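You operate a simulated robot arm through the tools that you are given. There is no shell and no other tool. Be economical: measure what you need, move in short steps, check, and stop when the job is done.

You are at the controls of a simulated robot arm. One attempt, no reset.

Task
Set the three numbered sliders as the marks on the blue board show.
Fine: the board is in the cream box on the rails: open the lid to read it, leave the board in and close it again.

It is judged by the outcome, as a careful person would: the job done as asked, and still so three seconds after it is handed in. It fails if anything else is knocked over, pushed out of place, dropped, spilled or broken. Lids that push on must go on centred and level and be pressed home; caps that screw on are set level and turned clockwise until they are tight.

Robot
A 6-joint arm with a two-finger parallel gripper, fixed in place. Base frame: the origin is at the foot of the arm, x ahead of it, y to its left, z up; the work surface is at about z = 0. Units: mm, rad, N and s.
With the tool pointing down near the work surface it reaches from about 140 to 580 mm from the base axis. Its first joint turns from -1.152 to 1.152 rad. Payload 2.1 kg.
The TCP is the grasp point between the finger pads, 30 mm short of the fingertips. In the tool frame z runs along the fingers and y along their closing line. Largest opening 94 mm; finger width 28, thickness 10; the body of the gripper, 50 by 96 mm, starts 55 mm behind the TCP.
Orientation is that of the tool frame in the base frame, as [roll, pitch, yaw] about the fixed x, y, z axes, in that order (R = Rz(yaw) Ry(pitch) Rx(roll)). With the fingers straight down and closing along the base's y, the tool's x points along the base's -x, its y along +y and its z along -z.

Tools
- The arm moves only by the tool play_rows. Its argument "targets" is a list of rows, each a list of 2 entries, a list of its own where there are three numbers: the shift along the tool's x, y, z in units of 20 mm (1.0 is 20 mm), then the turn, a rotation vector about the tool's x, y, z in units of 4 degrees (1.0 is 4 degrees). In form: [[[dx, dy, dz], [ax, ay, az]], ...]. A call has 1 to 12 rows; each row shifts and turns the commanded pose from where the row before left it, along the tool's axes as they then stand. "gripper" is the closure, from 0 (fully open) to 1 (shut), set as the call begins (left out, the last holds). A call with a number of a shift or a turn outside -1 to 1 is refused whole. Each row takes 0.2 s and may step no farther than 50 mm and 0.15 rad from the row before; otherwise, or with a gripper value out of range, the whole call is refused. Where a pose cannot be reached the arm comes as near as it can. A force on the tool above 50 N (or 10 N above the force at the start of the call, whichever is more), or a blocked arm, ends the call early, and 0.2 s more pass. Each finger travels about 72 mm/s and halts on what it meets, pressing with about 41 N; the grip force reading is that of the motor and also rises with nothing between the fingers. The clock runs only during rows and for 0.2 s after the last one: add rows that do not move to give the fingers time. It gives the time, the measured TCP pose, the force on the tool (base axes), the opening and the grip force at its end, in the units of the frame above (readings bear some noise), with the torque about the TCP (base axes, N m) and any sound that the robot's microphone picked up.
- Cameras (640 x 400 px; columns grow to the right, rows downward): "scene" is fixed at [34.4, -361.3, 512.5]; the picture's right is [0.91, -0.41, 0.00], its down [-0.16, -0.37, -0.91] and it looks along [0.37, 0.84, -0.40] (base axes); focal length 339 px, centre (320, 200). "wrist" rides on the gripper at [76, 14, -102] in the tool frame; the picture's right is [-0.18, 0.98, 0.00], its down [-0.75, -0.14, -0.64] and it looks along [-0.63, -0.12, 0.77] (tool axes); focal length 243 px, centre (320, 200). There is no depth. A picture from a camera that has moved, and an enlarged one, comes with that camera's place and axes in the base frame and with its lens. The place of the scene camera against the robot may be out by one fixed shift of up to 18 mm in any direction.
- capture(camera): a new picture of that camera. No time passes.
- enlarge(camera, box): a new picture of the part [left, top, right, bottom] of that camera's present view, enlarged. No time passes.
- close_job(): hands the job in; it is judged then, once.

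Work in short steps. Places have to be worked out from the pictures, the camera data and where the tool is seen: move nearer, look again, correct. Check each grasp and each placing, and mend what went wrong. You have 120 turns and 68 pictures in all, those below and enlarged ones among them. Open the gripper and draw the arm clear of the work before you hand the job in, unless the task says otherwise; then end with one line.

The tools are called after ">>>" by a JSON object that holds its "fn" and its "kwargs". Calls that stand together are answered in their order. play_rows: Moves the arm, as the interface text tells. Its arguments: {"type":"object","properties":{"targets":{"type":"array"},"gripper":{"type":"number"}},"required":["targets"]} The other tools are called the same way: capture (camera) takes a picture; enlarge (camera, box) takes an enlarged picture of a part of a camera's view; close_job () hands the job in.

At the start:

```text
clock: 0.0
tcp_pos: [305.9, 74.1, 285.3]
orientation: [-3.141, 0.002, -3.141]
force: [0.0, -0.1, -0.4]
wrist_torque: [-0.03, 0.01, -0.03]
opening: 94.1
gripper_force: 0.0
```

scene: 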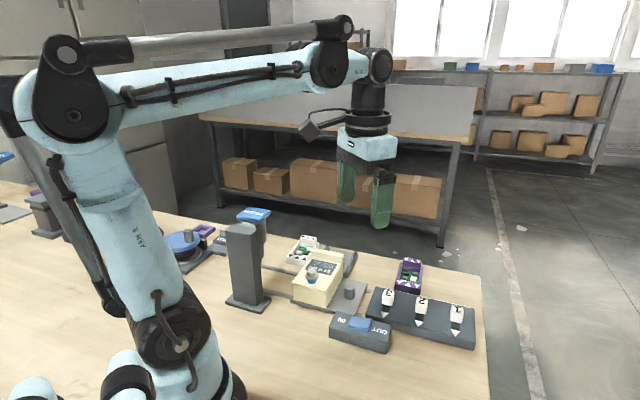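
wrist: 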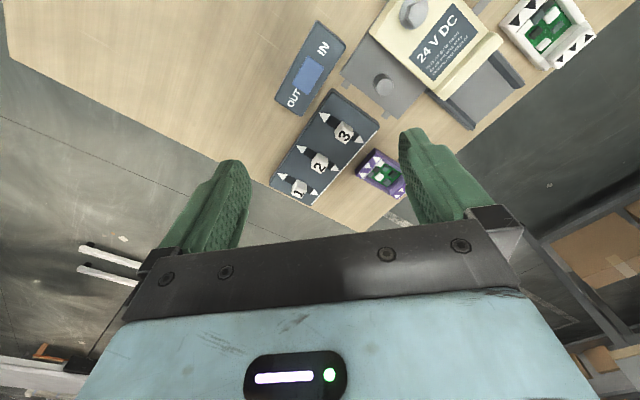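

I'll look closer at the scene's work area before moving.

>>> {"fn": "enlarge", "kwargs": {"camera": "scene", "box": [220, 200, 490, 369]}}

>>> {"fn": "enlarge", "kwargs": {"camera": "wrist", "box": [250, 0, 610, 225]}}

```text
2.37 times, centred on (355, 284) of scene
camera zoom: at [34.4, -361.3, 512.5], right [0.91, -0.41, 0.0], down [-0.16, -0.37, -0.91], along [0.37, 0.84, -0.4], focal length 802 px, centre (237, 0)
```

zoom: 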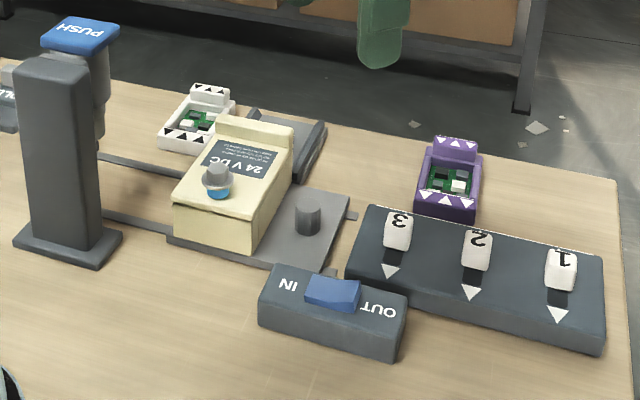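

```text
1.78 times, centred on (430, 112) of wrist
camera zoom: at [228.1, 87.6, 388.3], right [0.18, 0.98, 0.0], down [0.75, -0.14, 0.64], along [0.63, -0.12, -0.77], focal length 431 px, centre (124, 356)
```

zoom: 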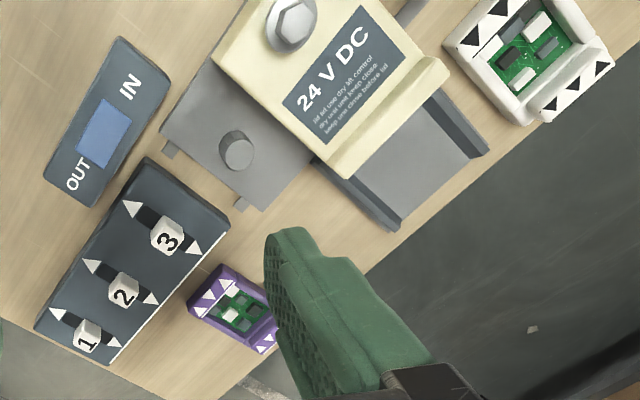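

I'll read the small print on the cream box and look at the left part of the scene.

>>> {"fn": "enlarge", "kwargs": {"camera": "wrist", "box": [390, 0, 510, 75]}}

>>> {"fn": "enlarge", "kwargs": {"camera": "scene", "box": [150, 190, 270, 265]}}

>>> {"fn": "enlarge", "kwargs": {"camera": "scene", "box": [270, 220, 380, 310]}}

```text
5.33 times, centred on (450, 38) of wrist
camera zoom: at [228.1, 87.6, 388.3], right [0.18, 0.98, 0.0], down [0.75, -0.14, 0.64], along [0.63, -0.12, -0.77], focal length 1294 px, centre (-373, 1067)
```

zoom: 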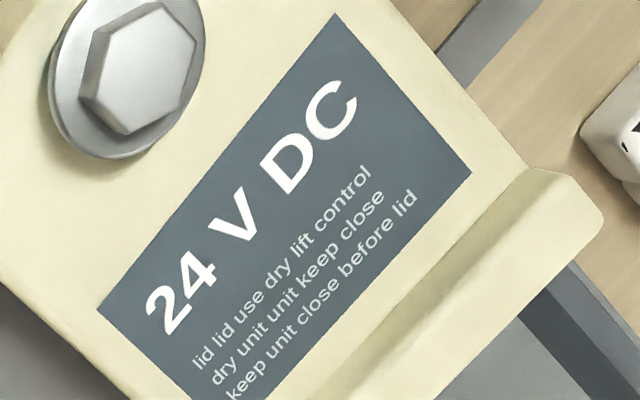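

```text
5.33 times, centred on (210, 228) of scene
camera zoom: at [34.4, -361.3, 512.5], right [0.91, -0.41, 0.0], down [-0.16, -0.37, -0.91], along [0.37, 0.84, -0.4], focal length 1807 px, centre (907, 53)
```

zoom: 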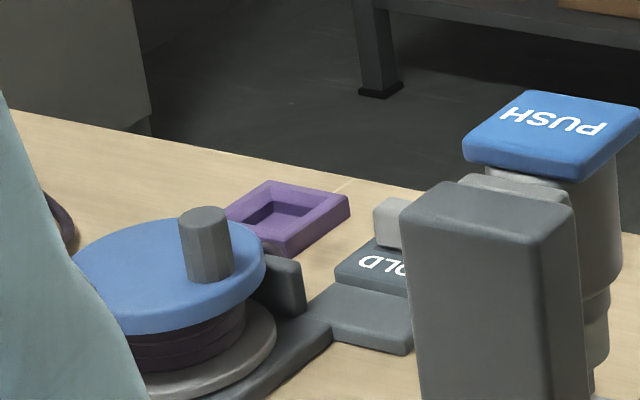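

```text
4.44 times, centred on (325, 265) of scene
camera zoom: at [34.4, -361.3, 512.5], right [0.91, -0.41, 0.0], down [-0.16, -0.37, -0.91], along [0.37, 0.84, -0.4], focal length 1506 px, centre (298, -89)
```

zoom: 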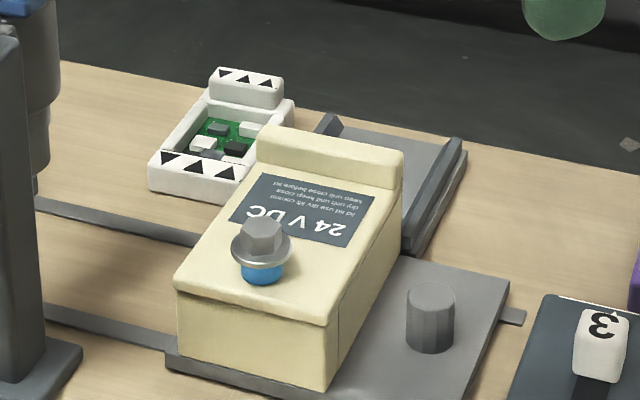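

The cream box lies around (285,210) with its long axis running diagonally. I'll yaw the tool so the wrist camera looks along +y, and shift the TCP towards -y for a close look at the box.

>>> {"fn": "play_rows", "kwargs": {"targets": [[[0, -0.5, 0], [0, 0, -1]], [[0, -0.5, 0], [0, 0, -1]], [[0, -0.5, 0], [0, 0, -1]], [[0, -0.5, 0], [0, 0, -1]], [[0, -0.5, 0], [0, 0, -1]], [[0, -0.5, 0], [0, 0, -1]], [[0, -0.5, 0], [0, 0, -1]], [[0, 0, 0], [0, 0, -1]], [[0, 0, 0], [0, 0, -1]], [[0, 0, 0], [0, 0, -1]], [[0, 0, 0], [0, 0, -1]], [[0, 0, 0], [0, 0, -1]]]}}

>>> {"fn": "capture", "kwargs": {"camera": "wrist"}}

```text
clock: 2.6
tcp_pos: [318.2, 5.7, 286.4]
orientation: [-3.141, -0.001, -2.303]
force: [-0.2, 0.3, 0.0]
wrist_torque: [-0.03, 0.0, -0.02]
opening: 94.3
gripper_force: 0.1
```

```text
60 pictures are left
camera wrist: at [257.0, -42.2, 388.8], right [-0.61, 0.79, 0.0], down [0.61, 0.47, 0.64], along [0.51, 0.39, -0.77], focal length 243 px, centre (320, 200)
```

wrist: 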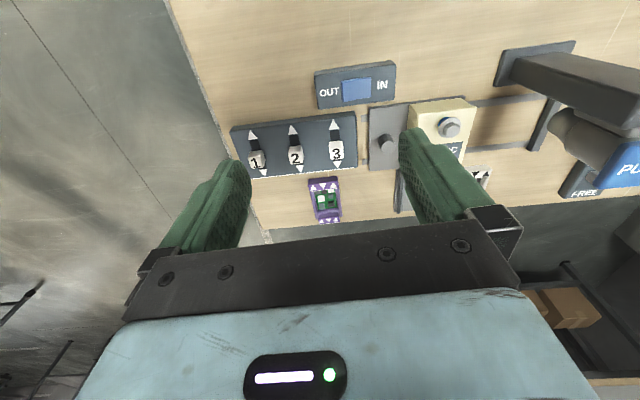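

The yaw now matches the fixtures' grid. I'll shift along the tool's +y (along the rails) and slightly back to bring the box into clear view.

>>> {"fn": "play_rows", "kwargs": {"targets": [[[0.2, 1, 0], [0, 0, 0]], [[0.2, 1, 0], [0, 0, 0]], [[0.2, 1, 0], [0, 0, 0]], [[0.2, 1, 0], [0, 0, 0]], [[0.2, 1, 0], [0, 0, 0]], [[0.2, 1, 0], [0, 0, 0]], [[0.2, 1, 0], [0, 0, 0]], [[0.2, 1, 0], [0, 0, 0]]]}}

>>> {"fn": "capture", "kwargs": {"camera": "wrist"}}

```text
clock: 4.4
tcp_pos: [177.6, 90.6, 286.2]
orientation: [-3.141, 0.0, -2.304]
force: [-1.0, 0.2, 0.5]
wrist_torque: [0.01, 0.01, 0.0]
opening: 94.1
gripper_force: 0.0
```

```text
59 pictures are left
camera wrist: at [116.5, 42.1, 388.6], right [-0.61, 0.8, 0.0], down [0.61, 0.47, 0.64], along [0.51, 0.39, -0.77], focal length 243 px, centre (320, 200)
```

wrist: 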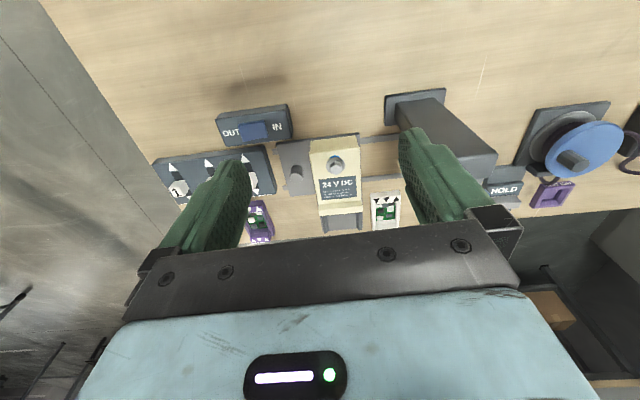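

>>> {"fn": "enlarge", "kwargs": {"camera": "wrist", "box": [260, 120, 420, 240]}}

>>> {"fn": "enlarge", "kwargs": {"camera": "wrist", "box": [380, 70, 640, 230]}}

```text
3.33 times, centred on (340, 180) of wrist
camera zoom: at [116.5, 42.1, 388.6], right [-0.61, 0.8, 0.0], down [0.61, 0.47, 0.64], along [0.51, 0.39, -0.77], focal length 809 px, centre (253, 267)
```

zoom: 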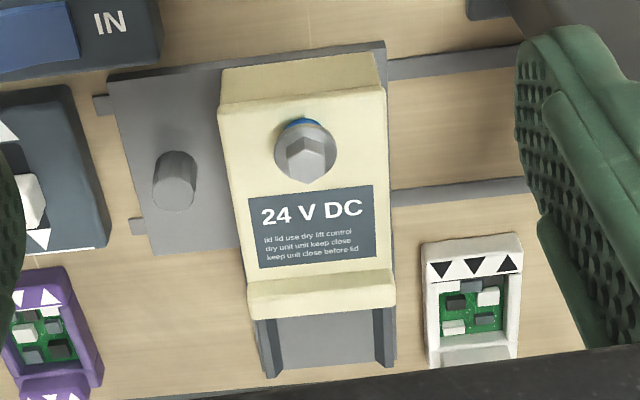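

```text
2.46 times, centred on (510, 150) of wrist
camera zoom: at [116.5, 42.1, 388.6], right [-0.61, 0.8, 0.0], down [0.61, 0.47, 0.64], along [0.51, 0.39, -0.77], focal length 597 px, centre (-148, 323)
```

zoom: 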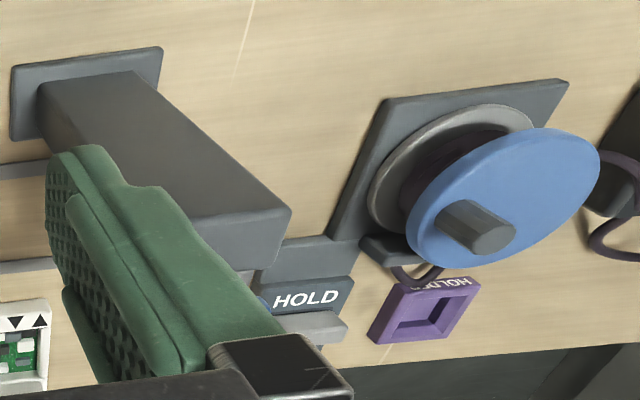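

I'll zoom the scene camera on the box side and the channel behind it to understand the lid.

>>> {"fn": "enlarge", "kwargs": {"camera": "scene", "box": [285, 240, 365, 310]}}

```text
5.71 times, centred on (325, 275) of scene
camera zoom: at [34.4, -361.3, 512.5], right [0.91, -0.41, 0.0], down [-0.16, -0.37, -0.91], along [0.37, 0.84, -0.4], focal length 1936 px, centre (291, -229)
```

zoom: 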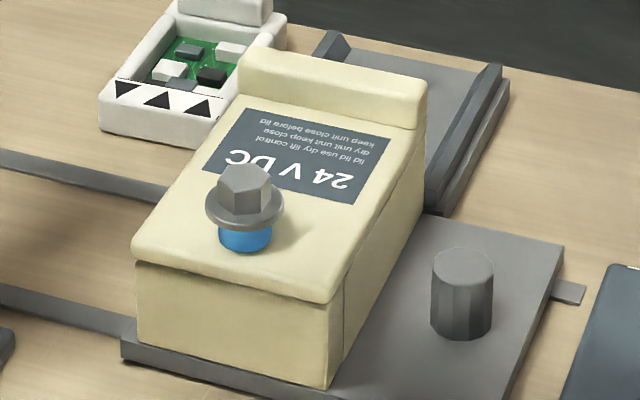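

The lid has an end lip over a grey channel and a hex bolt with a blue collar. I'll come closer (lower and forward) for a clear view between the fingers.

>>> {"fn": "play_rows", "kwargs": {"targets": [[[-0.65, 0, 0.9], [0, 0, 0]], [[-0.65, 0, 0.9], [0, 0, 0]], [[-0.65, 0, 0.9], [0, 0, 0]], [[-0.65, 0, 0.9], [0, 0, 0]], [[-0.65, 0, 0.9], [0, 0, 0]], [[-0.65, 0, 0.9], [0, 0, 0]]]}}

>>> {"fn": "capture", "kwargs": {"camera": "wrist"}}

```text
clock: 5.8
tcp_pos: [232.6, 146.7, 178.3]
orientation: [3.14, 0.001, -2.305]
force: [0.5, -0.1, 0.5]
wrist_torque: [0.01, -0.01, 0.01]
opening: 94.3
gripper_force: 0.0
```

```text
55 pictures are left
camera wrist: at [170.6, 99.1, 280.1], right [-0.61, 0.79, 0.0], down [0.61, 0.47, 0.64], along [0.51, 0.39, -0.77], focal length 243 px, centre (320, 200)
```

wrist: 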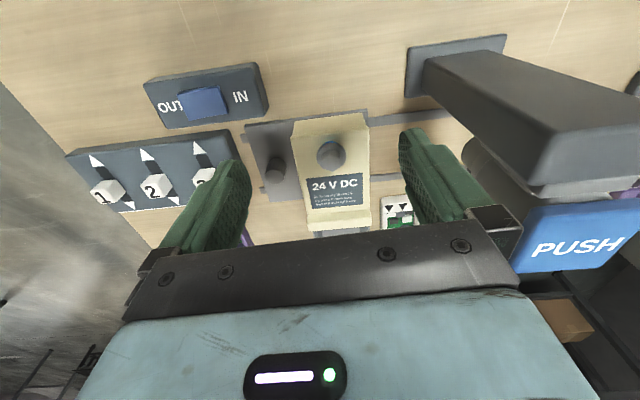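

>>> {"fn": "enlarge", "kwargs": {"camera": "wrist", "box": [240, 100, 420, 240]}}

```text
2.86 times, centred on (330, 170) of wrist
camera zoom: at [170.6, 99.1, 280.1], right [-0.61, 0.79, 0.0], down [0.61, 0.47, 0.64], along [0.51, 0.39, -0.77], focal length 693 px, centre (291, 286)
```

zoom: 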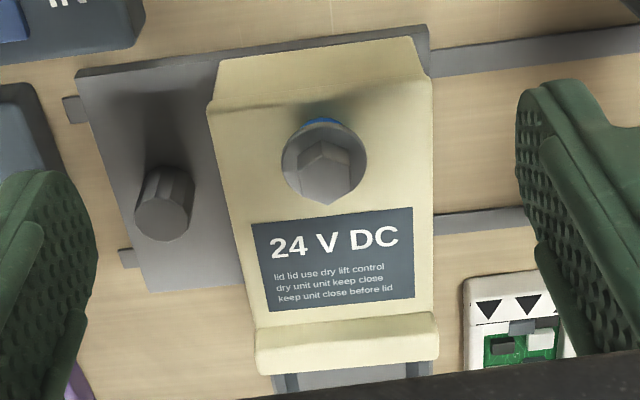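

The bolt triangulates to about (261,183,60) and the lip to about (325,250). It looks like a sliding lid whose walls continue into the channel, so I'll close the gripper, hover between bolt and lip, and check clearances.

>>> {"fn": "play_rows", "kwargs": {"targets": [[[-0.75, 0, 0], [0, 0, 0]], [[-0.75, 0.1, 0], [0, 0, 0]], [[-0.75, 0.1, 0], [0, 0, 0]], [[-0.75, 0, 0], [0, 0, 0]], [[-0.75, 0, 0], [0, 0, 0]], [[-0.75, 0, 0.75], [0, 0, 0]], [[0, 0, 1], [0, 0, 0]], [[0, 0, 1], [0, 0, 0]], [[0, 0, 0.75], [0, 0, 0]]], "gripper": 1}}

>>> {"fn": "enlarge", "kwargs": {"camera": "scene", "box": [260, 200, 420, 310]}}

>>> {"fn": "capture", "kwargs": {"camera": "wrist"}}

```text
clock: 7.8
tcp_pos: [287.3, 218.2, 106.2]
orientation: [3.141, -0.001, -2.304]
force: [0.2, 0.0, 0.1]
wrist_torque: [0.03, 0.02, 0.01]
opening: 0.0
gripper_force: 33.0
```

```text
3.64 times, centred on (340, 255) of scene
camera zoom: at [34.4, -361.3, 512.5], right [0.91, -0.41, 0.0], down [-0.16, -0.37, -0.91], along [0.37, 0.84, -0.4], focal length 1232 px, centre (247, 0)
```

zoom: 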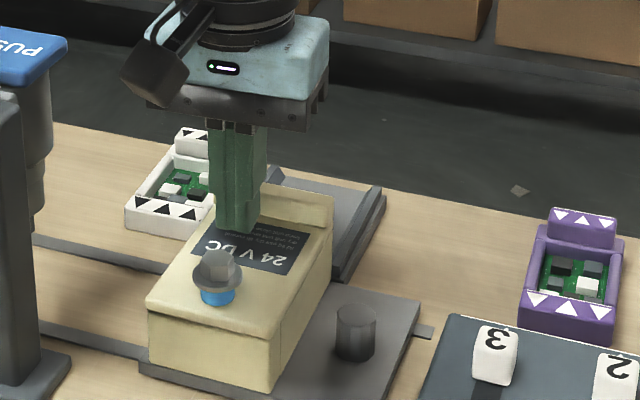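

```text
52 pictures are left
camera wrist: at [225.8, 170.1, 208.7], right [-0.61, 0.79, 0.0], down [0.61, 0.47, 0.64], along [0.51, 0.39, -0.77], focal length 243 px, centre (320, 200)
```

wrist: 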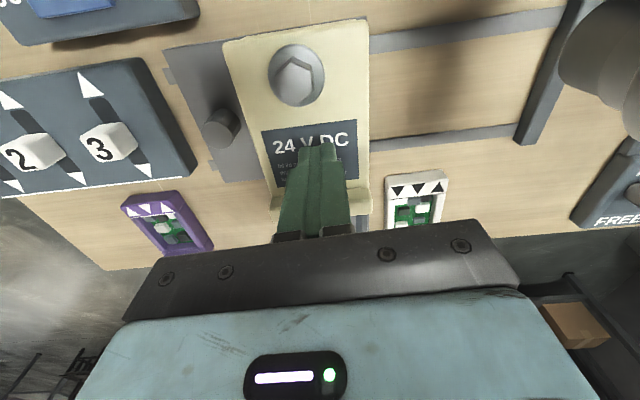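

Tips are at about z=76, over the label. I'll descend in small steps watching for contact with the lid top.

>>> {"fn": "play_rows", "kwargs": {"targets": [[[0, 0, 0.5], [0, 0, 0]], [[0, 0, 0.3], [0, 0, 0]], [[0, 0, 0.1], [0, 0, 0]], [[0, 0, 0.1], [0, 0, 0]]]}}

>>> {"fn": "enlarge", "kwargs": {"camera": "scene", "box": [280, 230, 380, 310]}}

```text
clock: 8.8
tcp_pos: [288.5, 217.1, 89.7]
orientation: [-3.141, 0.001, -2.304]
force: [-0.7, -0.9, 9.5]
wrist_torque: [0.12, -0.08, -0.04]
opening: 0.1
gripper_force: 32.8
stopped in row 4: the force on the tool passed its limit at 58 N (the readings are from after the stop); the commanded pose is now the measured one
```

```text
5.00 times, centred on (330, 270) of scene
camera zoom: at [34.3, -361.3, 512.5], right [0.91, -0.41, 0.0], down [-0.16, -0.37, -0.91], along [0.37, 0.84, -0.4], focal length 1694 px, centre (270, -150)
```

zoom: 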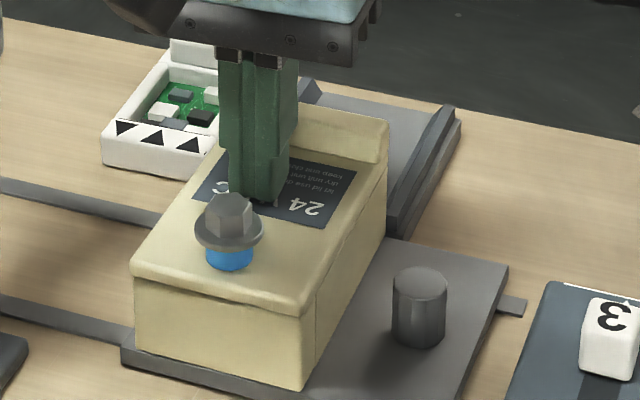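

Contact: the lid top is at about z≈59. I'll lift 2 mm and push outward toward the lip in small steps, watching force.

>>> {"fn": "play_rows", "kwargs": {"targets": [[[0, 0, -0.15], [0, 0, 0]], [[-0.4, 0, 0], [0, 0, 0]], [[-0.3, 0, 0], [0, 0, 0]], [[-0.15, 0, 0], [0, 0, 0]], [[-0.15, 0, 0], [0, 0, 0]], [[-0.1, 0, 0], [0, 0, 0]], [[-0.1, 0, 0], [0, 0, 0]]]}}

>>> {"fn": "enlarge", "kwargs": {"camera": "scene", "box": [280, 230, 380, 310]}}

```text
clock: 10.4
tcp_pos: [303.5, 234.6, 93.3]
orientation: [-3.142, -0.002, -2.304]
force: [-0.1, -2.8, 0.4]
wrist_torque: [-0.01, 0.09, 0.01]
opening: 0.0
gripper_force: 32.9
```

```text
5.00 times, centred on (330, 270) of scene
camera zoom: at [34.3, -361.3, 512.5], right [0.91, -0.41, 0.0], down [-0.16, -0.37, -0.91], along [0.37, 0.84, -0.4], focal length 1694 px, centre (270, -150)
```

zoom: 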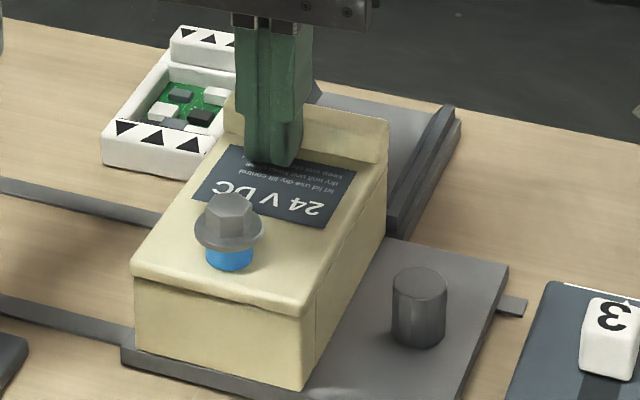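

Near the lip, slight force. Continue 2 mm steps.

>>> {"fn": "play_rows", "kwargs": {"targets": [[[-0.1, 0, 0], [0, 0, 0]], [[-0.1, 0, 0], [0, 0, 0]], [[-0.1, 0, 0], [0, 0, 0]], [[0, 0, 0], [0, 0, 0]]]}}

>>> {"fn": "enlarge", "kwargs": {"camera": "scene", "box": [280, 230, 380, 310]}}

```text
clock: 11.2
tcp_pos: [302.6, 235.7, 93.1]
orientation: [3.141, -0.019, -2.304]
force: [-2.8, -2.2, 1.4]
wrist_torque: [-0.05, 0.0, 0.0]
opening: 0.0
gripper_force: 32.7
stopped in row 3: the force on the tool passed its limit at 53 N (the readings are from after the stop); the commanded pose is now the measured one
```

```text
5.00 times, centred on (330, 270) of scene
camera zoom: at [34.4, -361.3, 512.5], right [0.91, -0.41, 0.0], down [-0.16, -0.37, -0.91], along [0.37, 0.84, -0.4], focal length 1694 px, centre (270, -150)
```

zoom: 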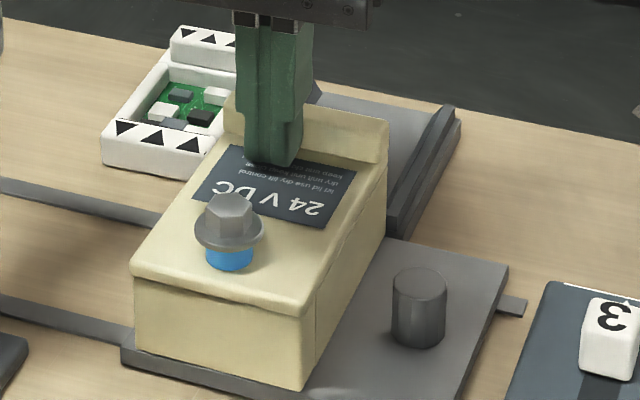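

The lid is held at 53 N, so the bolt locks it (or something else does). I'll lift, open, and hover over the bolt at about (256,179) to check alignment for unscrewing.

>>> {"fn": "play_rows", "kwargs": {"targets": [[[0.2, 0, -0.5], [0, 0, 0]], [[0.45, -0.05, -1], [0, 0, 0]], [[1, -0.05, -1], [0, 0, 0]], [[1, -0.05, 0], [0, 0, 0]], [[1, 0, 0], [0, 0, 0]], [[0, 0, 0], [0, 0, 0]]], "gripper": 0.4}}

>>> {"fn": "capture", "kwargs": {"camera": "wrist"}}

>>> {"fn": "enlarge", "kwargs": {"camera": "scene", "box": [260, 200, 380, 310]}}

```text
clock: 12.6
tcp_pos: [257.4, 180.0, 144.7]
orientation: [3.14, -0.019, -2.304]
force: [0.1, 0.2, -0.5]
wrist_torque: [-0.01, 0.03, -0.01]
opening: 56.6
gripper_force: 0.1
```

```text
48 pictures are left
camera wrist: at [196.9, 133.5, 248.5], right [-0.61, 0.79, 0.0], down [0.62, 0.47, 0.63], along [0.5, 0.38, -0.78], focal length 243 px, centre (320, 200)
```

wrist: 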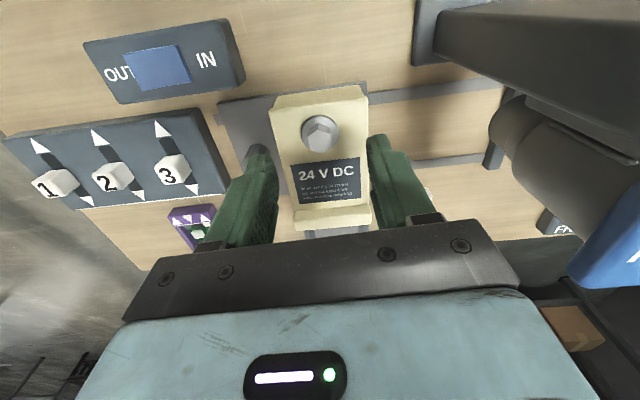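

```text
3.64 times, centred on (320, 255) of scene
camera zoom: at [34.3, -361.3, 512.5], right [0.91, -0.41, 0.0], down [-0.16, -0.37, -0.91], along [0.37, 0.84, -0.4], focal length 1232 px, centre (320, 0)
```

zoom: 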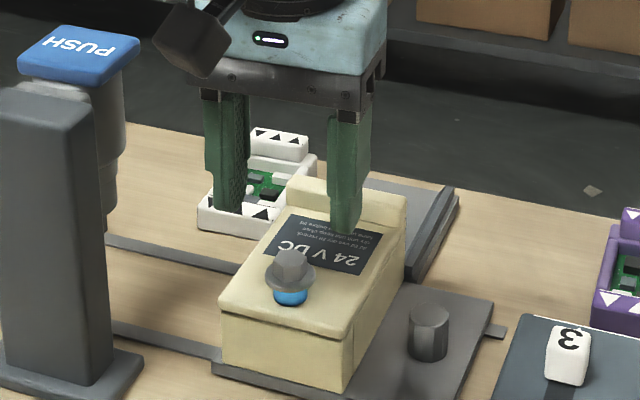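

Bolt refined to about (254,177), head top around z 85, flange top around 74. I'll centre, level the pitch, and descend so the tips sit just above the flange, then close on the hex.

>>> {"fn": "play_rows", "kwargs": {"targets": [[[0.27, 0, 0], [0, -0.27, 0]], [[0, 0, 1], [0, 0, 0]], [[0, 0, 0.9], [0, 0, 0]], [[0, 0, 0], [0, 0, 0]]]}}

>>> {"fn": "enlarge", "kwargs": {"camera": "scene", "box": [270, 220, 370, 300]}}

>>> {"fn": "enlarge", "kwargs": {"camera": "wrist", "box": [220, 20, 420, 160]}}

```text
clock: 13.6
tcp_pos: [254.3, 176.3, 107.2]
orientation: [3.141, -0.001, -2.304]
force: [0.2, -0.3, -0.3]
wrist_torque: [0.03, -0.03, 0.01]
opening: 56.4
gripper_force: 0.1
```

```text
5.00 times, centred on (320, 260) of scene
camera zoom: at [34.4, -361.3, 512.5], right [0.91, -0.41, 0.0], down [-0.16, -0.37, -0.91], along [0.37, 0.84, -0.4], focal length 1694 px, centre (320, -100)
```

zoom: 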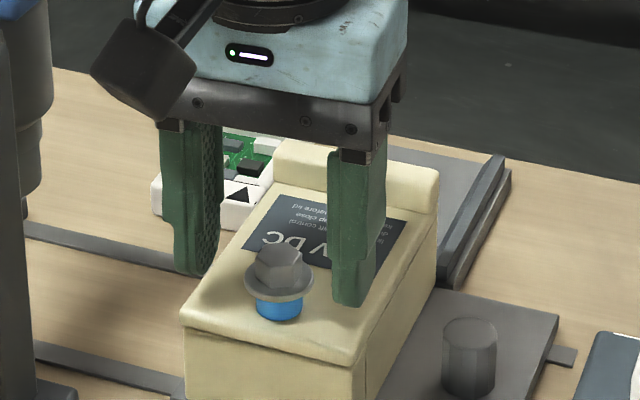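

```text
2.86 times, centred on (320, 90) of wrist
camera zoom: at [193.1, 128.5, 209.1], right [-0.61, 0.79, 0.0], down [0.61, 0.46, 0.64], along [0.51, 0.39, -0.77], focal length 693 px, centre (320, 514)
```

zoom: 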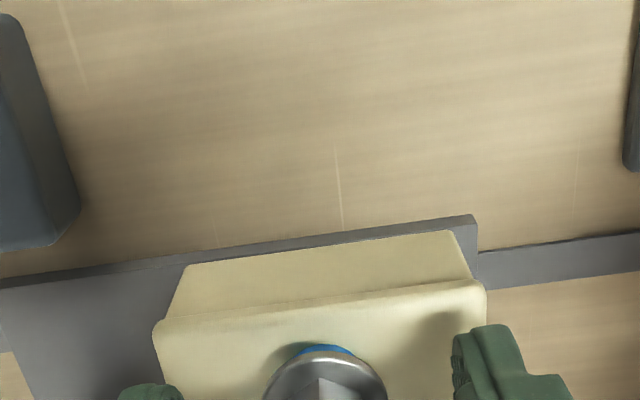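

Fingers straddle the hex centrally. Close on it.

>>> {"fn": "play_rows", "kwargs": {"targets": [[[0, 0, 0], [0, 0, 0]], [[0, 0, 0], [0, 0, 0]], [[0, 0, 0], [0, 0, 0]]], "gripper": 1}}

>>> {"fn": "enlarge", "kwargs": {"camera": "scene", "box": [280, 230, 360, 300]}}

```text
clock: 14.4
tcp_pos: [255.8, 176.1, 106.5]
orientation: [3.14, 0.0, -2.304]
force: [-1.9, 2.0, -1.0]
wrist_torque: [-0.14, -0.06, 0.09]
opening: 18.5
gripper_force: 45.1
```

```text
5.71 times, centred on (320, 265) of scene
camera zoom: at [34.4, -361.3, 512.5], right [0.91, -0.41, 0.0], down [-0.16, -0.37, -0.91], along [0.37, 0.84, -0.4], focal length 1936 px, centre (320, -171)
```

zoom: 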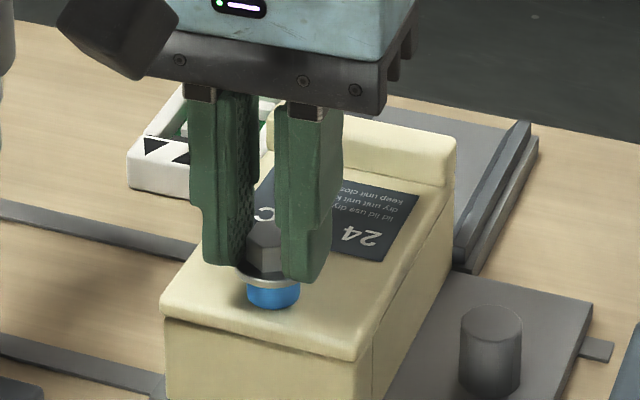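

Hex gripped at 18.5 mm. Now turn counter-clockwise (tool −z), a few rows, and check torque.

>>> {"fn": "play_rows", "kwargs": {"targets": [[[0, 0, 0], [0, 0, -0.5]], [[0, 0, 0], [0, 0, -1]], [[0, 0, 0], [0, 0, -1]], [[0, 0, 0], [0, 0, -1]]]}}

>>> {"fn": "enlarge", "kwargs": {"camera": "scene", "box": [280, 230, 360, 300]}}

```text
clock: 15.4
tcp_pos: [255.9, 175.3, 106.4]
orientation: [3.141, 0.001, -2.057]
force: [2.1, -2.2, 7.0]
wrist_torque: [-0.39, -0.15, -0.03]
opening: 17.6
gripper_force: 45.1
```

```text
5.71 times, centred on (320, 265) of scene
camera zoom: at [34.3, -361.3, 512.5], right [0.91, -0.41, 0.0], down [-0.16, -0.37, -0.91], along [0.37, 0.84, -0.4], focal length 1936 px, centre (320, -171)
```

zoom: 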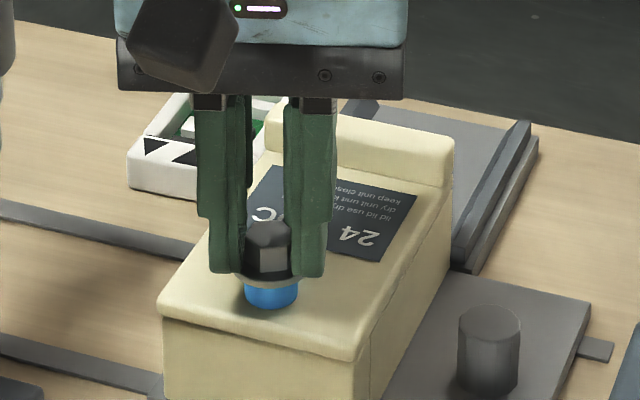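

The bolt follows with little torque and pushes up a bit (7 N), as an unscrewing bolt would. Continue turning with a slight rise.

>>> {"fn": "play_rows", "kwargs": {"targets": [[[0, 0, -0.03], [0, 0, -1]], [[0, 0, -0.02], [0, 0, -1]], [[0, 0, -0.02], [0, 0, -1]], [[0, 0, -0.02], [0, 0, -1]], [[0, 0, -0.02], [0, 0, -1]], [[0, 0, -0.02], [0, 0, -1]], [[0, 0, -0.02], [0, 0, -1]], [[0, 0, -0.02], [0, 0, -1]], [[0, 0, -0.02], [0, 0, -1]], [[0, 0, -0.02], [0, 0, -1]]]}}

>>> {"fn": "enlarge", "kwargs": {"camera": "scene", "box": [280, 230, 360, 300]}}

```text
clock: 17.6
tcp_pos: [254.0, 176.1, 110.4]
orientation: [3.14, 0.001, -1.358]
force: [3.8, -0.6, -7.9]
wrist_torque: [-0.11, -0.25, -0.09]
opening: 17.7
gripper_force: 45.8
```

```text
5.71 times, centred on (320, 265) of scene
camera zoom: at [34.4, -361.3, 512.5], right [0.91, -0.41, 0.0], down [-0.16, -0.37, -0.91], along [0.37, 0.84, -0.4], focal length 1936 px, centre (320, -171)
```

zoom: 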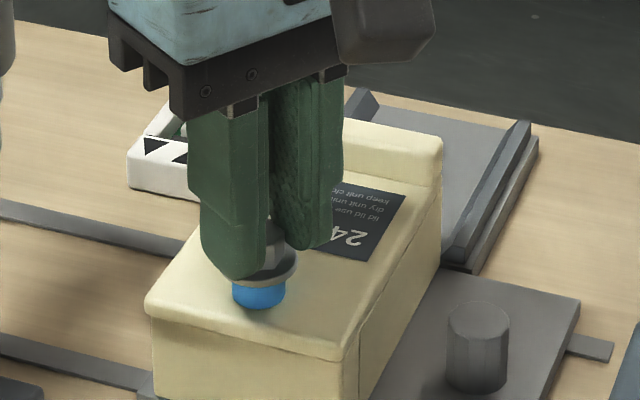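

The turn works but I'm riding up the head, and the carriage has crept a few mm on its rails. I'll lower 3 mm and continue turning.

>>> {"fn": "play_rows", "kwargs": {"targets": [[[0, 0, 0.15], [0, 0, 0]], [[0, 0, 0], [0, 0, -1]], [[0, 0, 0], [0, 0, -1]], [[0, 0, 0], [0, 0, -1]], [[0, 0, 0], [0, 0, -1]], [[0, 0, 0], [0, 0, -1]], [[0, 0, 0], [0, 0, -1]], [[0, 0, 0], [0, 0, -1]], [[0, 0, 0], [0, 0, -1]]]}}

>>> {"fn": "enlarge", "kwargs": {"camera": "scene", "box": [280, 230, 360, 300]}}

```text
clock: 19.6
tcp_pos: [254.4, 177.3, 107.2]
orientation: [3.14, 0.002, -0.801]
force: [1.4, -2.9, -1.1]
wrist_torque: [0.28, -0.05, -0.27]
opening: 18.3
gripper_force: 44.8
```

```text
5.71 times, centred on (320, 265) of scene
camera zoom: at [34.4, -361.3, 512.5], right [0.91, -0.41, 0.0], down [-0.16, -0.37, -0.91], along [0.37, 0.84, -0.4], focal length 1936 px, centre (320, -171)
```

zoom: 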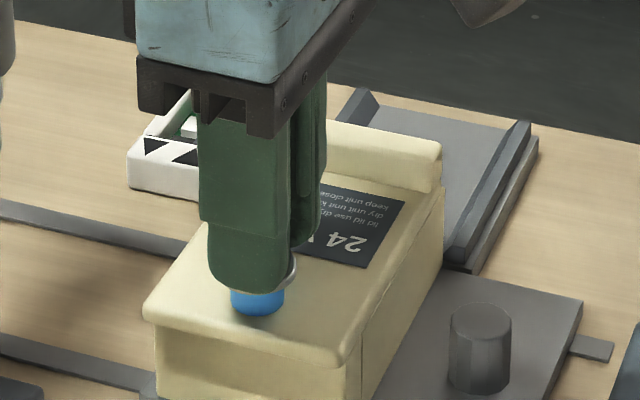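

I'll open to inspect how the bolt and collar look now versus before.

>>> {"fn": "play_rows", "kwargs": {"targets": [[[0, 0, 0], [0, 0, 0]], [[0, 0, 0], [0, 0, 0]], [[0, 0, -1], [0, 0, 0]], [[0, 0, -1], [0, 0, 0]]], "gripper": 0.4}}

>>> {"fn": "enlarge", "kwargs": {"camera": "scene", "box": [280, 230, 380, 310]}}

```text
clock: 20.6
tcp_pos: [253.9, 175.7, 148.3]
orientation: [-3.141, 0.001, -0.802]
force: [0.4, -0.1, -0.3]
wrist_torque: [0.01, 0.0, 0.02]
opening: 56.4
gripper_force: 0.0
```

```text
5.00 times, centred on (330, 270) of scene
camera zoom: at [34.3, -361.3, 512.5], right [0.91, -0.41, 0.0], down [-0.16, -0.37, -0.91], along [0.37, 0.84, -0.4], focal length 1694 px, centre (270, -150)
```

zoom: 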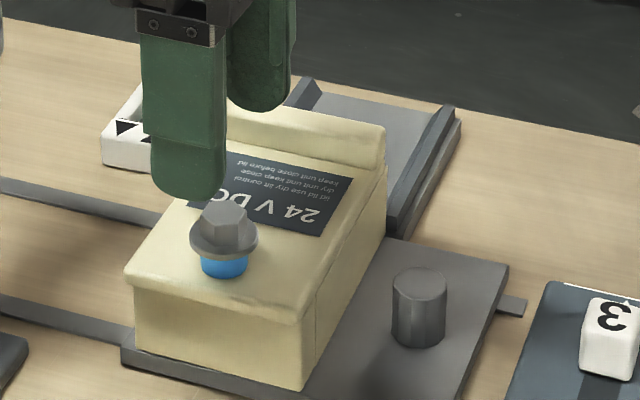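

The lid appears to have shifted several mm toward the front. I'll look with the wrist camera and a closer scene crop.

>>> {"fn": "capture", "kwargs": {"camera": "wrist"}}

>>> {"fn": "enlarge", "kwargs": {"camera": "scene", "box": [295, 250, 365, 310]}}

```text
39 pictures are left
camera wrist: at [297.3, 110.6, 249.5], right [-0.84, -0.55, 0.0], down [-0.42, 0.64, 0.64], along [-0.35, 0.54, -0.77], focal length 243 px, centre (320, 200)
```

wrist: 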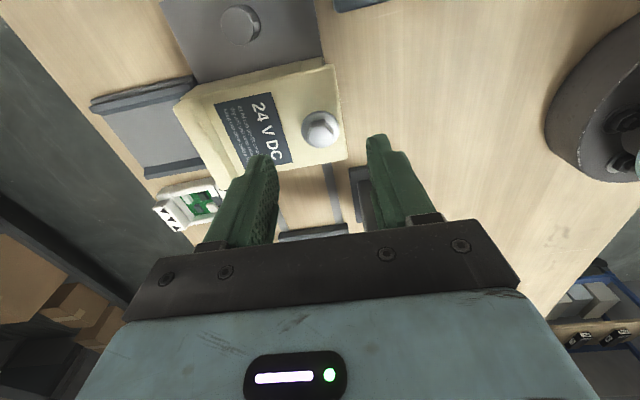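

```text
6.67 times, centred on (330, 280) of scene
camera zoom: at [34.3, -361.3, 512.5], right [0.91, -0.41, 0.0], down [-0.16, -0.37, -0.91], along [0.37, 0.84, -0.4], focal length 2259 px, centre (253, -333)
```

zoom: 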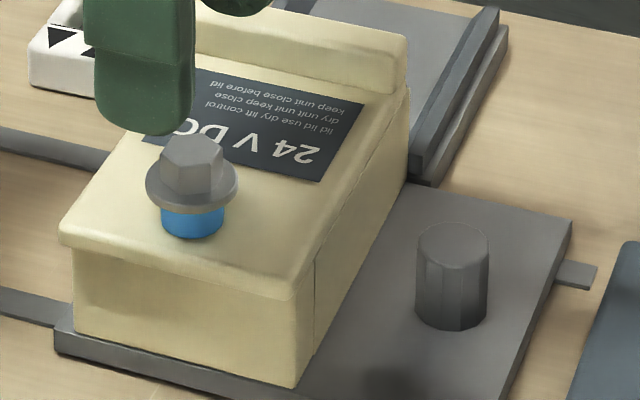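

>>> {"fn": "enlarge", "kwargs": {"camera": "wrist", "box": [80, 40, 380, 230]}}

```text
2.11 times, centred on (230, 135) of wrist
camera zoom: at [297.3, 110.6, 249.5], right [-0.84, -0.55, 0.0], down [-0.42, 0.64, 0.64], along [-0.35, 0.54, -0.77], focal length 511 px, centre (510, 337)
```

zoom: 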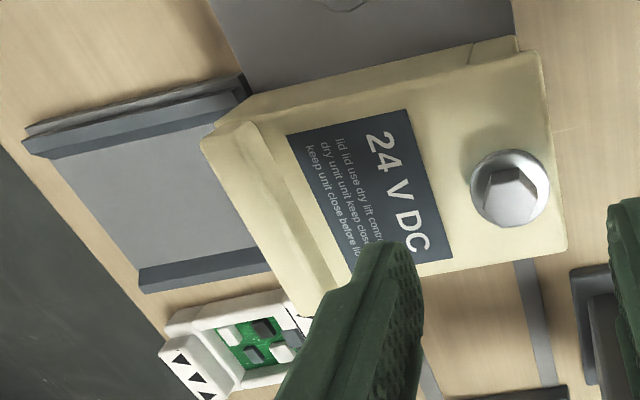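

The lid slid toward the front as the fingers rotated around the bolt, so it may open toward the robot (−v). I'll regrip the bolt with fingers closing along that axis and pull gently 10 mm (tool +y).

>>> {"fn": "play_rows", "kwargs": {"targets": [[[0, 0, 1], [0, 0, 0]], [[0, 0, 1], [0, 0, 0]], [[0, 0, 0], [0, 0, 0]]]}}

>>> {"fn": "play_rows", "kwargs": {"targets": [[[0, 0, 0], [0, 0, 0]], [[0, 0, 0], [0, 0, 0]], [[0, 0, 0], [0, 0, 0]]], "gripper": 1}}

>>> {"fn": "play_rows", "kwargs": {"targets": [[[0, 0.1, 0], [0, 0, 0]], [[0, 0.1, 0], [0, 0, 0]], [[0, 0.1, 0], [0, 0, 0]], [[0, 0.1, 0], [0, 0, 0]], [[0, 0.1, 0], [0, 0, 0]]]}}

>>> {"fn": "enlarge", "kwargs": {"camera": "scene", "box": [280, 230, 380, 310]}}

```text
clock: 21.4
tcp_pos: [254.8, 176.6, 109.1]
orientation: [-3.141, 0.001, -0.804]
force: [0.7, 0.9, 0.1]
wrist_torque: [-0.01, 0.03, 0.01]
opening: 56.5
gripper_force: 0.0
```

```text
clock: 22.2
tcp_pos: [255.1, 175.4, 107.6]
orientation: [3.141, 0.002, -0.803]
force: [0.8, 1.8, -0.3]
wrist_torque: [-0.06, 0.12, -0.03]
opening: 18.4
gripper_force: 45.1
```

```text
clock: 23.4
tcp_pos: [246.2, 170.6, 108.2]
orientation: [-3.14, 0.003, -0.805]
force: [3.3, -2.1, 21.5]
wrist_torque: [0.07, 0.2, -0.05]
opening: 18.2
gripper_force: 44.9
```

```text
5.00 times, centred on (330, 270) of scene
camera zoom: at [34.3, -361.3, 512.5], right [0.91, -0.41, 0.0], down [-0.16, -0.37, -0.91], along [0.37, 0.84, -0.4], focal length 1694 px, centre (270, -150)
```

zoom: 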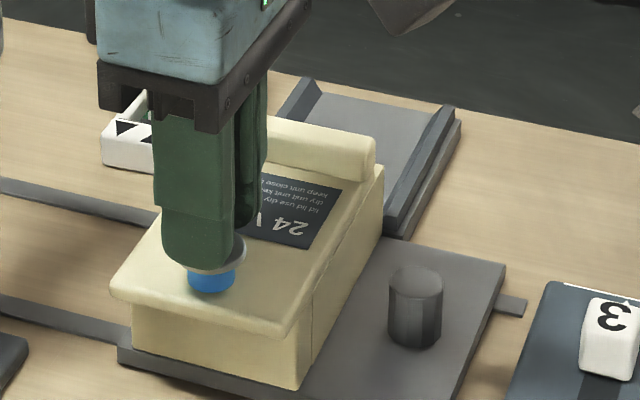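

The lid follows, with some upward push (21 N). I'll ease up slightly and continue pulling.

>>> {"fn": "play_rows", "kwargs": {"targets": [[[0, 0, -0.07], [0, 0, 0]], [[0, 0.1, 0], [0, 0, 0]], [[0, 0.1, 0], [0, 0, 0]], [[0, 0.1, 0], [0, 0, 0]], [[0, 0.1, 0], [0, 0, 0]], [[0, 0.1, 0], [0, 0, 0]]]}}

>>> {"fn": "enlarge", "kwargs": {"camera": "scene", "box": [280, 230, 380, 310]}}

```text
clock: 24.8
tcp_pos: [239.2, 163.1, 108.8]
orientation: [3.142, 0.003, -0.805]
force: [3.2, -2.8, -1.3]
wrist_torque: [-0.05, 0.21, -0.02]
opening: 18.1
gripper_force: 44.7
```

```text
5.00 times, centred on (330, 270) of scene
camera zoom: at [34.4, -361.3, 512.5], right [0.91, -0.41, 0.0], down [-0.16, -0.37, -0.91], along [0.37, 0.84, -0.4], focal length 1694 px, centre (270, -150)
```

zoom: 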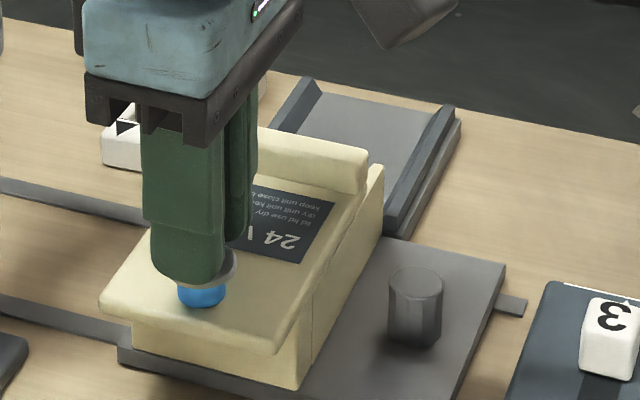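

It slides freely toward the robot. Continue pulling 20 mm and watch for tilting.

>>> {"fn": "play_rows", "kwargs": {"targets": [[[0, 0.2, 0], [0, 0, 0]], [[0, 0.2, 0], [0, 0, 0]], [[0, 0.2, 0], [0, 0, 0]], [[0, 0.2, 0], [0, 0, 0]], [[0, 0.2, 0], [0, 0, 0]]]}}

>>> {"fn": "enlarge", "kwargs": {"camera": "scene", "box": [280, 230, 380, 310]}}

```text
clock: 26.0
tcp_pos: [226.0, 149.4, 108.1]
orientation: [3.14, 0.001, -0.804]
force: [2.3, -1.5, -27.4]
wrist_torque: [-0.2, 0.13, -0.08]
opening: 18.2
gripper_force: 45.0
```

```text
5.00 times, centred on (330, 270) of scene
camera zoom: at [34.4, -361.2, 512.5], right [0.91, -0.41, 0.0], down [-0.16, -0.37, -0.91], along [0.37, 0.84, -0.4], focal length 1694 px, centre (270, -150)
```

zoom: 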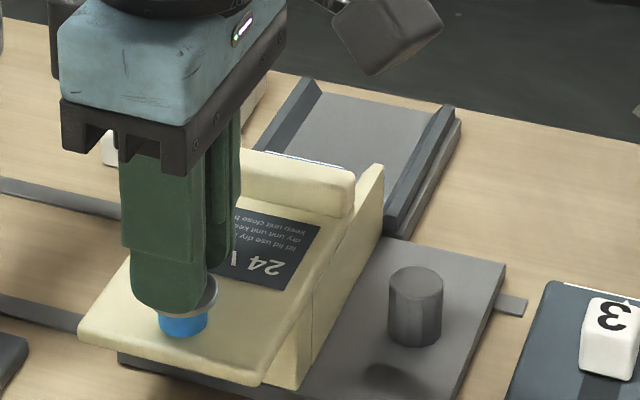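

Downward pull of 27 N: the lid's guide slopes down toward the front. Lower 1.5 mm and continue with a slight descent.

>>> {"fn": "play_rows", "kwargs": {"targets": [[[0, 0, 0.07], [0, 0, 0]], [[0, 0.2, 0.01], [0, 0, 0]], [[0, 0.2, 0.01], [0, 0, 0]], [[0, 0.2, 0.01], [0, 0, 0]], [[0, 0.2, 0.01], [0, 0, 0]], [[0, 0.2, 0.01], [0, 0, 0]]]}}

>>> {"fn": "enlarge", "kwargs": {"camera": "scene", "box": [270, 230, 370, 310]}}

```text
clock: 27.4
tcp_pos: [211.6, 135.4, 107.4]
orientation: [3.14, 0.003, -0.803]
force: [0.4, -0.2, 28.2]
wrist_torque: [-0.31, -0.11, 0.05]
opening: 18.1
gripper_force: 44.8
```

```text
5.00 times, centred on (320, 270) of scene
camera zoom: at [34.3, -361.3, 512.5], right [0.91, -0.41, 0.0], down [-0.16, -0.37, -0.91], along [0.37, 0.84, -0.4], focal length 1694 px, centre (320, -150)
```

zoom: 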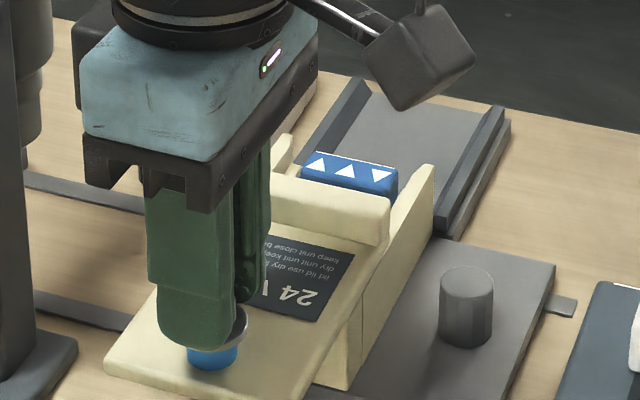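

The blue board's raised bar is showing marks. Ease up slightly and open further to see the whole board.

>>> {"fn": "play_rows", "kwargs": {"targets": [[[0, 0, -0.04], [0, 0, 0]], [[0, 0.2, 0], [0, 0, 0]], [[0, 0.2, 0], [0, 0, 0]], [[0, 0.2, 0], [0, 0, 0]], [[0, 0.2, 0], [0, 0, 0]], [[0, 0.2, 0], [0, 0, 0]]]}}

>>> {"fn": "enlarge", "kwargs": {"camera": "scene", "box": [270, 230, 370, 310]}}

```text
clock: 28.8
tcp_pos: [197.0, 121.9, 107.0]
orientation: [-3.141, 0.002, -0.803]
force: [2.4, -2.6, 35.5]
wrist_torque: [-0.31, -0.05, 0.0]
opening: 18.2
gripper_force: 44.9
```

```text
5.00 times, centred on (320, 270) of scene
camera zoom: at [34.3, -361.3, 512.5], right [0.91, -0.41, 0.0], down [-0.16, -0.37, -0.91], along [0.37, 0.84, -0.4], focal length 1694 px, centre (320, -150)
```

zoom: 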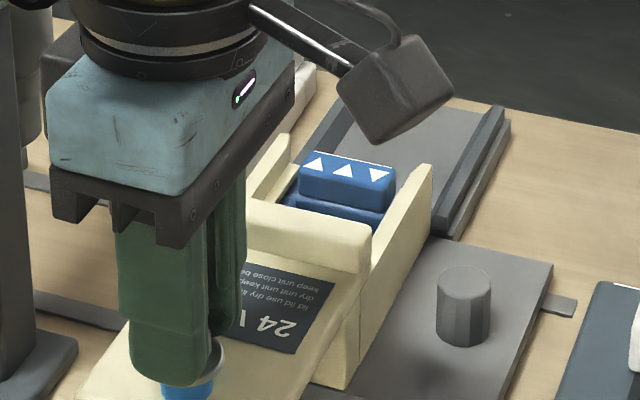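

The far bar reads ▲▲▼ (left to right in the scene). I want to confirm with the near strip; ease up on the 35 N and pull another 14 mm.

>>> {"fn": "play_rows", "kwargs": {"targets": [[[0, 0, -0.07], [0, 0, 0]], [[0, 0.2, 0], [0, 0, 0]], [[0, 0.2, 0], [0, 0, 0]], [[0, 0.2, 0], [0, 0, 0]], [[0, 0.1, 0], [0, 0, 0]]]}}

>>> {"fn": "enlarge", "kwargs": {"camera": "scene", "box": [280, 240, 380, 320]}}

```text
clock: 29.8
tcp_pos: [191.9, 116.1, 110.2]
orientation: [-3.124, 0.002, -0.8]
force: [4.2, 2.1, -3.8]
wrist_torque: [0.18, 0.2, -0.04]
opening: 18.4
gripper_force: 44.7
stopped in row 5: the force on the tool passed its limit at 54 N (the readings are from after the stop); the commanded pose is now the measured one
```

```text
5.00 times, centred on (330, 280) of scene
camera zoom: at [34.4, -361.3, 512.5], right [0.91, -0.41, 0.0], down [-0.16, -0.37, -0.91], along [0.37, 0.84, -0.4], focal length 1694 px, centre (270, -200)
```

zoom: 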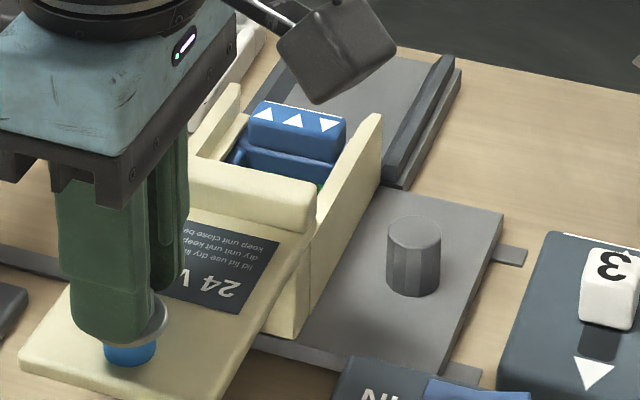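

The lid hit its end stop, so it's captive. I'll zoom on the marks and on the purple tray to compare near strip versus bar marks.

>>> {"fn": "enlarge", "kwargs": {"camera": "scene", "box": [310, 250, 350, 280]}}

>>> {"fn": "enlarge", "kwargs": {"camera": "scene", "box": [380, 250, 440, 300]}}

```text
13.33 times, centred on (330, 265) of scene
camera zoom: at [34.4, -361.3, 512.5], right [0.91, -0.41, 0.0], down [-0.16, -0.37, -0.91], along [0.37, 0.84, -0.4], focal length 4518 px, centre (187, -667)
```

zoom: 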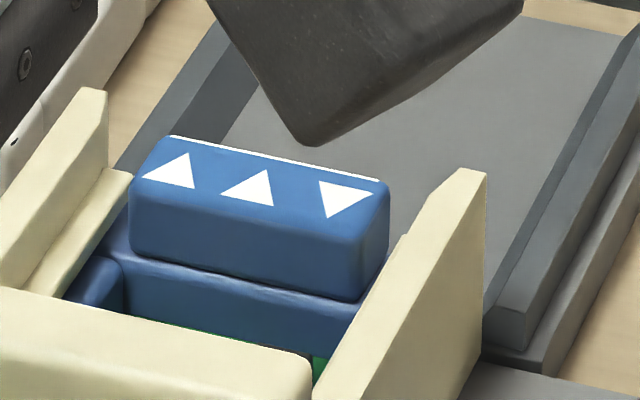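

```text
8.00 times, centred on (410, 275) of scene
camera zoom: at [34.4, -361.3, 512.5], right [0.91, -0.41, 0.0], down [-0.16, -0.37, -0.91], along [0.37, 0.84, -0.4], focal length 2711 px, centre (-400, -400)
```

zoom: 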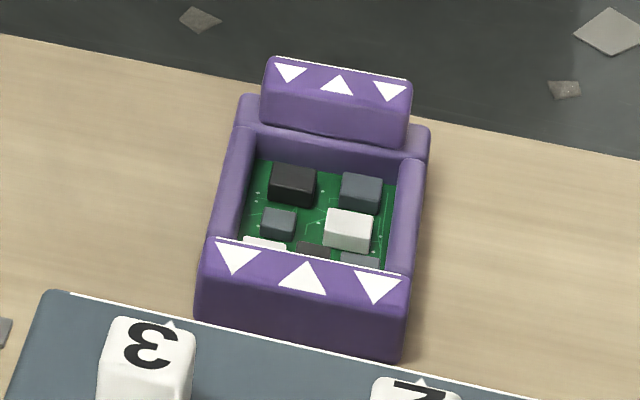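

Bar marks: ▲▲▼ left-to-right as seen in the scene, with the white edge line matching the slider panel's far-edge line. So sliders 3 and 2 go to the far end and slider 1 goes to the near end. Now I slide the lid back closed.

>>> {"fn": "play_rows", "kwargs": {"targets": [[[0, -0.2, 0], [-0.2, 0, 0]], [[0, -0.2, 0], [0, 0, 0]], [[0, -0.2, 0], [0, 0, 0]], [[0, -0.2, 0], [0, 0, 0]], [[0, -0.2, 0], [0, 0, 0]]]}}

```text
clock: 31.0
tcp_pos: [204.7, 129.2, 110.2]
orientation: [-3.14, 0.002, -0.804]
force: [2.2, -3.5, -10.9]
wrist_torque: [-0.44, -0.17, -0.03]
opening: 18.2
gripper_force: 44.9
```

Moving back smoothly with small forces; continue.

>>> {"fn": "play_rows", "kwargs": {"targets": [[[0, -0.2, 0.02], [0, 0, 0]], [[0, -0.2, 0], [0, 0, 0]], [[0, -0.2, 0.02], [0, 0, 0]], [[0, -0.2, 0], [0, 0, 0]], [[0, -0.2, 0.02], [0, 0, 0]], [[0, -0.2, 0], [0, 0, 0]]]}}

>>> {"fn": "play_rows", "kwargs": {"targets": [[[0, -0.2, 0], [0, 0, 0]], [[0, -0.2, 0], [0, 0, 0]], [[0, -0.2, 0], [0, 0, 0]], [[0, -0.2, 0], [0, 0, 0]], [[0, -0.2, 0], [0, 0, 0]]]}}

>>> {"fn": "enlarge", "kwargs": {"camera": "scene", "box": [280, 230, 380, 310]}}

```text
clock: 32.4
tcp_pos: [223.7, 146.9, 108.3]
orientation: [-3.138, 0.003, -0.803]
force: [0.1, -1.3, 35.4]
wrist_torque: [-0.03, 0.24, -0.01]
opening: 18.5
gripper_force: 45.3
```

```text
clock: 33.6
tcp_pos: [237.3, 161.8, 108.0]
orientation: [-3.14, 0.002, -0.803]
force: [2.2, -3.6, 15.2]
wrist_torque: [0.0, 0.23, -0.04]
opening: 18.0
gripper_force: 45.0
```

```text
5.00 times, centred on (330, 270) of scene
camera zoom: at [34.3, -361.3, 512.5], right [0.91, -0.41, 0.0], down [-0.16, -0.37, -0.91], along [0.37, 0.84, -0.4], focal length 1694 px, centre (270, -150)
```

zoom: 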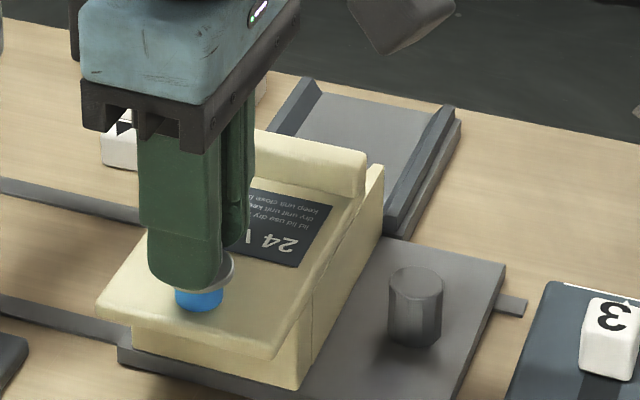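

About 30 mm left to the closed stop. Continue, slightly higher, with smaller steps near the end.

>>> {"fn": "play_rows", "kwargs": {"targets": [[[0, -0.2, -0.03], [0, 0, 0]], [[0, -0.2, 0], [0, 0, 0]], [[0, -0.2, 0], [0, 0, 0]], [[0, -0.2, 0], [0, 0, 0]], [[0, -0.2, 0], [0, 0, 0]], [[0, -0.15, 0], [0, 0, 0]], [[0, -0.15, 0], [0, 0, 0]], [[0, -0.15, 0], [0, 0, 0]]]}}

>>> {"fn": "enlarge", "kwargs": {"camera": "scene", "box": [280, 230, 380, 310]}}

```text
clock: 35.4
tcp_pos: [257.4, 180.8, 110.2]
orientation: [3.139, 0.004, -0.803]
force: [-5.5, -10.8, -6.1]
wrist_torque: [0.25, 0.37, -0.01]
opening: 18.2
gripper_force: 45.1
```

```text
5.00 times, centred on (330, 270) of scene
camera zoom: at [34.4, -361.3, 512.5], right [0.91, -0.41, 0.0], down [-0.16, -0.37, -0.91], along [0.37, 0.84, -0.4], focal length 1694 px, centre (270, -150)
```

zoom: 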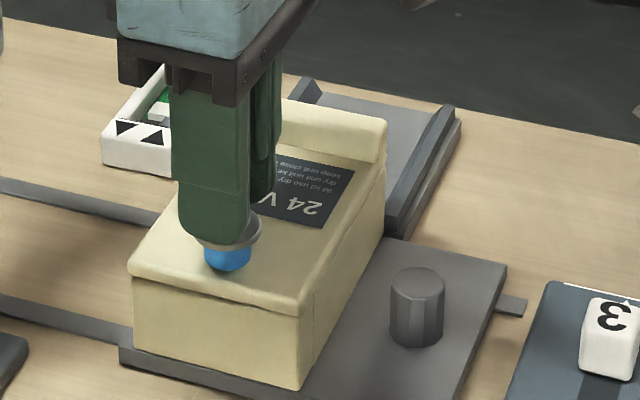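

Nearly at the stop (≈12 N). A little more push to seat it.

>>> {"fn": "play_rows", "kwargs": {"targets": [[[0, -0.1, 0], [0, 0, 0]], [[0, -0.1, 0], [0, 0, 0]], [[0, 0, 0], [0, 0, 0]]]}}

```text
clock: 36.2
tcp_pos: [257.9, 180.9, 109.2]
orientation: [3.129, 0.005, -0.802]
force: [-26.3, -28.9, 31.8]
wrist_torque: [-1.2, 0.27, 0.04]
opening: 18.3
gripper_force: 44.2
```

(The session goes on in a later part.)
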